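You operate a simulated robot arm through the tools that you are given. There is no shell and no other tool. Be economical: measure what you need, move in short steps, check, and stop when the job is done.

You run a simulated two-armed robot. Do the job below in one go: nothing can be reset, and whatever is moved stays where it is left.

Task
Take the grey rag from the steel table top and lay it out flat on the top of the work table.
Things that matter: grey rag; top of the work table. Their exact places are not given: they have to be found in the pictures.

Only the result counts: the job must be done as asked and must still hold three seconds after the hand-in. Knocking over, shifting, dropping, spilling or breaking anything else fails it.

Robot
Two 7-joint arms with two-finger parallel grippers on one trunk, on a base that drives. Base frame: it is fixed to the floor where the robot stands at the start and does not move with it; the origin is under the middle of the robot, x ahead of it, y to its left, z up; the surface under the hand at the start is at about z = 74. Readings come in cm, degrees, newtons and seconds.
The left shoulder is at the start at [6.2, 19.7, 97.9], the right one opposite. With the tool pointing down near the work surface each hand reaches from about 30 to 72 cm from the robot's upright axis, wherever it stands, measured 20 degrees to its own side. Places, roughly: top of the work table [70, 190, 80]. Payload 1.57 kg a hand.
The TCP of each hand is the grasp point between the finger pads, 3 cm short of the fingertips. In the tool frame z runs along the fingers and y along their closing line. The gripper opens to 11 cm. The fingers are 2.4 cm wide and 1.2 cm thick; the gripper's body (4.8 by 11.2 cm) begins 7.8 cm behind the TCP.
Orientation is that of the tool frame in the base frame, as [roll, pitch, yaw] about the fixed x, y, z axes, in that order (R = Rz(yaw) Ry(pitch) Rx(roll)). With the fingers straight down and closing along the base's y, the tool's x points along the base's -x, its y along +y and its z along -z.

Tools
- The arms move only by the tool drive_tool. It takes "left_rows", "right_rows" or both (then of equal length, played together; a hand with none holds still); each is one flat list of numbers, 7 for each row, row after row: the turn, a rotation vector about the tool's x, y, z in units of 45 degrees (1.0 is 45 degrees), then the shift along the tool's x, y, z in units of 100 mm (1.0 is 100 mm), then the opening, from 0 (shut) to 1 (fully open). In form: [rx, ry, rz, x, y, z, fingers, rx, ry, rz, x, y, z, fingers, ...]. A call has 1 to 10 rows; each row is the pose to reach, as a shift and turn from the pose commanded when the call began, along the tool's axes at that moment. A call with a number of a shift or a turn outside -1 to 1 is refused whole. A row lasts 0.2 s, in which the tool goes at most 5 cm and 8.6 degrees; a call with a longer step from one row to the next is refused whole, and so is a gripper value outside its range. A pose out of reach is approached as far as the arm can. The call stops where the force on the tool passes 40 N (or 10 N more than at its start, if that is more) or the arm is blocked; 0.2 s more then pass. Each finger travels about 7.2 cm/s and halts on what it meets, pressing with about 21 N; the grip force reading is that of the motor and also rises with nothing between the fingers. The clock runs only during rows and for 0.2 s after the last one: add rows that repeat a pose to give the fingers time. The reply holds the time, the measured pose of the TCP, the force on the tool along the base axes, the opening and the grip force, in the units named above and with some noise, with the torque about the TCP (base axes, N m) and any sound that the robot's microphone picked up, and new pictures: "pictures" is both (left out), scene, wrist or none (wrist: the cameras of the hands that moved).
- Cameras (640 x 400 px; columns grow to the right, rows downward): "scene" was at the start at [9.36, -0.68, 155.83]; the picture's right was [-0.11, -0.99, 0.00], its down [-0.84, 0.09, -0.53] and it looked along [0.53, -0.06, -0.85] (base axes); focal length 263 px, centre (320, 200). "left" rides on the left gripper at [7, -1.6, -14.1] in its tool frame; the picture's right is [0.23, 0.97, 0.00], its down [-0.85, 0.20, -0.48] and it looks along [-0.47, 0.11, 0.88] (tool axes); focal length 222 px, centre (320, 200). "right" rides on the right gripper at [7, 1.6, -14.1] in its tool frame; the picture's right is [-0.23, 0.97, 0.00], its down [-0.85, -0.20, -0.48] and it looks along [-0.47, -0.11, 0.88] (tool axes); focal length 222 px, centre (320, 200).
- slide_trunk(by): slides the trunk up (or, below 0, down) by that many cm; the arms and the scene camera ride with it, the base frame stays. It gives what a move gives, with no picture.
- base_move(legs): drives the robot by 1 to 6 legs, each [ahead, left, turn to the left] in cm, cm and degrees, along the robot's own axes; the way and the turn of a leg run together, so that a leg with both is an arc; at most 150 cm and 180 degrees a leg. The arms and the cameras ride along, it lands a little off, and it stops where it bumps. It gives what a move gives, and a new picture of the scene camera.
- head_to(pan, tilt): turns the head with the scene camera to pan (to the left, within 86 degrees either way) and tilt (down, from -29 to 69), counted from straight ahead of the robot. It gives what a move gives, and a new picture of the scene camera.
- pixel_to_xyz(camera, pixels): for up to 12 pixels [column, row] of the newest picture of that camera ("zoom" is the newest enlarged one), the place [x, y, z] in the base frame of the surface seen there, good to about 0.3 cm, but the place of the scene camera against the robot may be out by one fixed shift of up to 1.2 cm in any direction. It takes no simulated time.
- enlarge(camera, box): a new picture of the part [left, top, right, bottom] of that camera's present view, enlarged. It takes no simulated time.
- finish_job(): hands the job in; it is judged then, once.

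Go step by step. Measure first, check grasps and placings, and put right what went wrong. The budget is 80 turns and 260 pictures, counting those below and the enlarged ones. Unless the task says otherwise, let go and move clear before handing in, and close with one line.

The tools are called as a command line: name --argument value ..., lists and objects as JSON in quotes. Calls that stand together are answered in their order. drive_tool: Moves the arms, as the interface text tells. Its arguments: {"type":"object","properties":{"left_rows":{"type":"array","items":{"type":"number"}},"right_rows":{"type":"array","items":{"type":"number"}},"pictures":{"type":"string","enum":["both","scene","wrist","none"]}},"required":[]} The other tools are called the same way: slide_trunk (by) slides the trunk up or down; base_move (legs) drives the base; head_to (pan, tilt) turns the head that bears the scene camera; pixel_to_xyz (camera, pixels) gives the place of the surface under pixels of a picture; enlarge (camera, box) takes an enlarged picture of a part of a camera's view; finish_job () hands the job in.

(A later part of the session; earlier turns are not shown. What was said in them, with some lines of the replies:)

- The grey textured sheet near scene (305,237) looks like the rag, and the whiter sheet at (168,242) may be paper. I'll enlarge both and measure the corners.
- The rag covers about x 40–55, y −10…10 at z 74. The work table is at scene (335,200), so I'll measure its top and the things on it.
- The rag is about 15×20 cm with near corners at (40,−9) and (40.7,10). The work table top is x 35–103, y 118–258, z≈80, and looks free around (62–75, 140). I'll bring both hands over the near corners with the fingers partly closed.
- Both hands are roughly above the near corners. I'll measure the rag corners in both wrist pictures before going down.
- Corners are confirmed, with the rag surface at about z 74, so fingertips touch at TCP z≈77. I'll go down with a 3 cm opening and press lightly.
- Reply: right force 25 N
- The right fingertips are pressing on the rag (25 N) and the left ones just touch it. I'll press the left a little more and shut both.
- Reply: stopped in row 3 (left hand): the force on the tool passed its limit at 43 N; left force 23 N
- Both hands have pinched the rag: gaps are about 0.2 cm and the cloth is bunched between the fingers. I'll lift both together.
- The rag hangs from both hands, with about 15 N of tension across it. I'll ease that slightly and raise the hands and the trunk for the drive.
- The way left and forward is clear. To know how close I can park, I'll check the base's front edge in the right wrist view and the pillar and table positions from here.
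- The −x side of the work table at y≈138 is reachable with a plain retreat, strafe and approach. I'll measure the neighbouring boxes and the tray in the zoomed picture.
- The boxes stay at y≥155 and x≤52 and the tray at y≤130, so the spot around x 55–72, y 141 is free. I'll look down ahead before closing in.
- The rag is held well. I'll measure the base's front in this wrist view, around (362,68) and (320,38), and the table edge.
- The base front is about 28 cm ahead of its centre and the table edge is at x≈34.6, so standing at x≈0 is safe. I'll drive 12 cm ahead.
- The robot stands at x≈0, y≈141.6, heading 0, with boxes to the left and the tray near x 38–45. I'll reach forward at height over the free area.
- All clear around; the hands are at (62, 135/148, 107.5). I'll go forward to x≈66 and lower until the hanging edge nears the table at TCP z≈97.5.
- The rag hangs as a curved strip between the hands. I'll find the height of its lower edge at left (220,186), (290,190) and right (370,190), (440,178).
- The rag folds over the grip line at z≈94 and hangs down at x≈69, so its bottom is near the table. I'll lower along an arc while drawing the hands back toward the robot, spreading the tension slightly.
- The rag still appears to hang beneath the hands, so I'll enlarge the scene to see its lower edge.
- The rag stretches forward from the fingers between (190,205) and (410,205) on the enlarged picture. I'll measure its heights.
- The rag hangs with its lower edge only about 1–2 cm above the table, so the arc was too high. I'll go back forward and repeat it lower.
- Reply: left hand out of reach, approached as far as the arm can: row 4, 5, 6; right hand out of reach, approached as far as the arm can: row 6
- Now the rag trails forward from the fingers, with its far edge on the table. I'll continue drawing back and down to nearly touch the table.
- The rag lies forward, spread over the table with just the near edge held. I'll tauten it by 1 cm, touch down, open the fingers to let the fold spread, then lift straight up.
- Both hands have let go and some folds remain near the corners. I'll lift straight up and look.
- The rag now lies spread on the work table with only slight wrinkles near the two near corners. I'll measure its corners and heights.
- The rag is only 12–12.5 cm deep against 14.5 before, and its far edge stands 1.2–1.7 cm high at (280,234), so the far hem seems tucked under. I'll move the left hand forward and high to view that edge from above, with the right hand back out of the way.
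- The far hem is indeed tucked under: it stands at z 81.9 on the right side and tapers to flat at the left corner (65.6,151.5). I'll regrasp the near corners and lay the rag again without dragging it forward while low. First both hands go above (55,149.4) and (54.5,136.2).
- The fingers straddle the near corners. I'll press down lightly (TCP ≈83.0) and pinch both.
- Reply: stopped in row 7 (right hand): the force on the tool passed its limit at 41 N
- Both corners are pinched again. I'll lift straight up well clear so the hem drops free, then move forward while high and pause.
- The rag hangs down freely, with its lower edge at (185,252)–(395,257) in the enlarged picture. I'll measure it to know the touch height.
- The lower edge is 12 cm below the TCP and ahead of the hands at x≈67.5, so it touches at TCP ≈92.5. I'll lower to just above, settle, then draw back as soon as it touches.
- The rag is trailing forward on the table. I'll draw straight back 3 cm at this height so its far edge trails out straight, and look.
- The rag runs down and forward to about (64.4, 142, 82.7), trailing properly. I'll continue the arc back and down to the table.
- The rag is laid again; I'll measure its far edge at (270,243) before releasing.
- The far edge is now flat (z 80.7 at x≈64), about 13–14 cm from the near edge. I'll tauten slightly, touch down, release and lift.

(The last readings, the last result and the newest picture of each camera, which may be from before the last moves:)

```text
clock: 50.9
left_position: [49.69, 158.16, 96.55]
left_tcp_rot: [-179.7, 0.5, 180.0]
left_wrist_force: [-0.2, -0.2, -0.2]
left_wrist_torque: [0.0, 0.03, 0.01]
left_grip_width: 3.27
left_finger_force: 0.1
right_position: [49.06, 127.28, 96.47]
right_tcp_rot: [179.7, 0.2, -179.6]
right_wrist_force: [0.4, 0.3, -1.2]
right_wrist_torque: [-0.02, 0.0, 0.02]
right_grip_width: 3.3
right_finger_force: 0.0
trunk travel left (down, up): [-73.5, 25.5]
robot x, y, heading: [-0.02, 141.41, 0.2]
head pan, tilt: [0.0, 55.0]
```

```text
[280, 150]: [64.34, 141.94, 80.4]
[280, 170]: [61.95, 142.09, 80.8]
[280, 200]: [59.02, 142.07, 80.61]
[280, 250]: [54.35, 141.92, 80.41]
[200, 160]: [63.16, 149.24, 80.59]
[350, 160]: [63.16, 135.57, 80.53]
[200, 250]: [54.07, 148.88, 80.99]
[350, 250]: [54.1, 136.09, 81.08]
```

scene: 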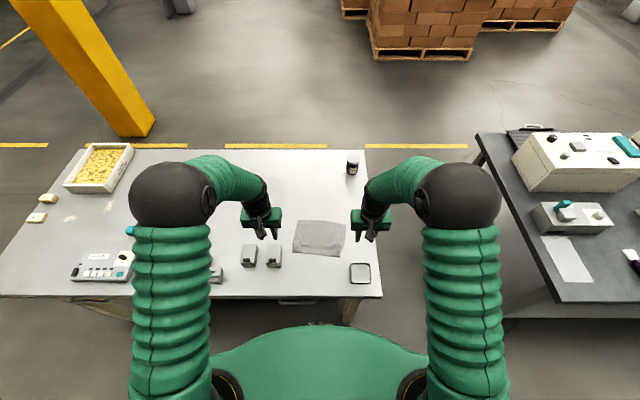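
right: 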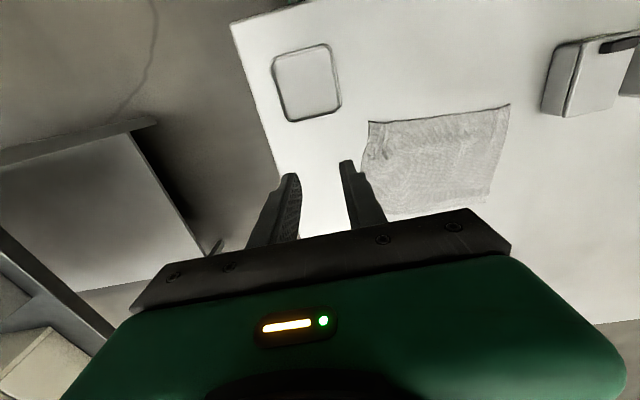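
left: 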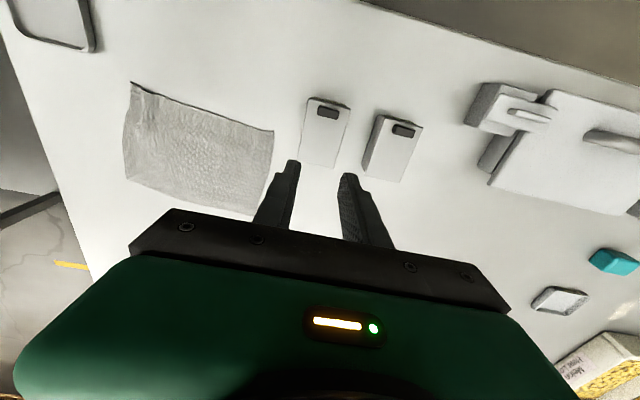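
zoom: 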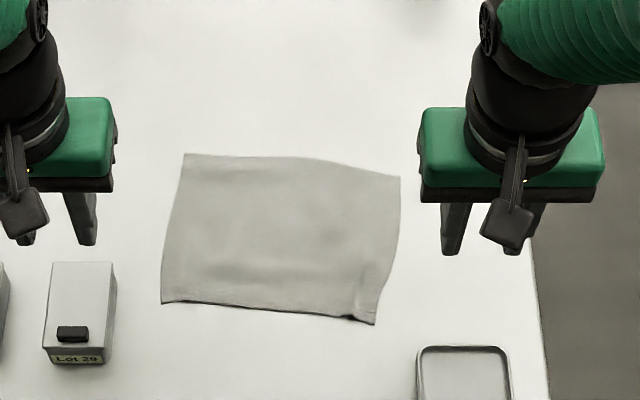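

Now the rag lies open and flat with its full depth, with just a small crease near the right near corner (355,310). I'll measure corners and the crease.

pixel_to_xyz --camera "zoom" --pixels '[[186, 156], [398, 180], [374, 322], [164, 301], [355, 314], [360, 300], [345, 290], [300, 314], [375, 270], [390, 220], [300, 160], [230, 285]]'

enlarge --camera "right" --box '[350, 90, 526, 220]'

enlarge --camera "left" --box '[110, 70, 302, 220]'

```text
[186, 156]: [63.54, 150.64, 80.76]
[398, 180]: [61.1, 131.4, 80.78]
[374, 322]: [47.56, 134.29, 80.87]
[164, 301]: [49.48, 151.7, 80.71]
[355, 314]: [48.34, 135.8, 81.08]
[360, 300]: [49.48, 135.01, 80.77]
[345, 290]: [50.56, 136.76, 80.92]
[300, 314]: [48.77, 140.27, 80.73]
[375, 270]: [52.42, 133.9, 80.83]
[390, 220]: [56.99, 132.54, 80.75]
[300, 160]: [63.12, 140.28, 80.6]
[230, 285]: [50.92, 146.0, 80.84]
```

```text
3.08 times, centred on (438, 155) of right
```

zoom: 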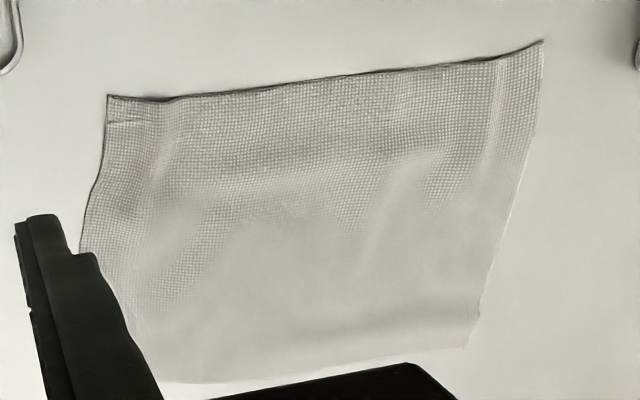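

```text
2.67 times, centred on (206, 145) of left
```

zoom: 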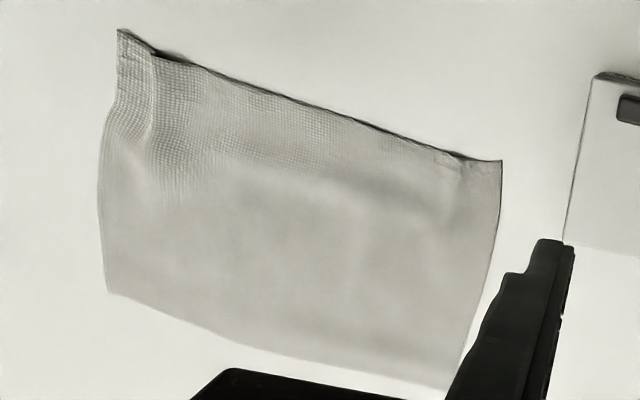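

The rag is about 14 × 17–19 cm, nearly its full size, and lies within 0.7 cm of the table everywhere, with nothing else disturbed. I'll pull the hands back and up, then check once more.

drive_tool --left_rows '[0, 0, 0, 0, 0, -0.4, 0.3, 0, 0, 0, 0.3, 0, -0.7, 0.3, 0, 0, 0, 0.6, 0.2, -0.8, 0.3]' --right_rows '[0, 0, 0, 0, 0, -0.4, 0.3, 0, 0, 0, 0.3, 0, -0.7, 0.3, 0, 0, 0, 0.6, -0.2, -0.8, 0.3]' --pictures "scene"

```text
clock: 51.7
left_position: [43.33, 160.35, 104.53]
left_tcp_rot: [-179.7, 0.5, -179.9]
left_wrist_force: [-0.4, 0.7, -0.1]
left_wrist_torque: [0.04, 0.0, -0.02]
left_grip_width: 3.29
left_finger_force: 0.0
right_position: [42.66, 125.12, 104.54]
right_tcp_rot: [179.7, 0.4, -179.7]
right_wrist_force: [0.6, -0.3, 0.5]
right_wrist_torque: [0.03, -0.03, 0.02]
right_grip_width: 3.3
right_finger_force: 0.1
trunk travel left (down, up): [-73.5, 25.5]
robot x, y, heading: [-0.0, 141.49, 0.2]
head pan, tilt: [0.0, 55.0]
```

scene: 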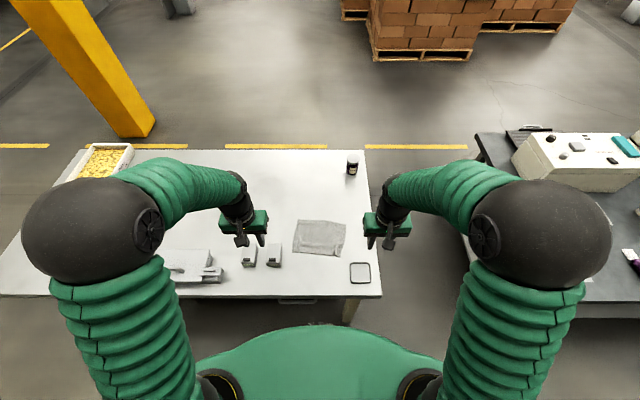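

The rag lies flat at scene (320,238), the hands are clear, and the boxes, tray and jar are where they were. I'm handing in.

finish_job

```text
The job is handed in.
```

The grey rag is spread out flat on the work table top, apart from a slight crease at one near corner; both hands are clear, I saw nothing else moved, and the job is handed in.
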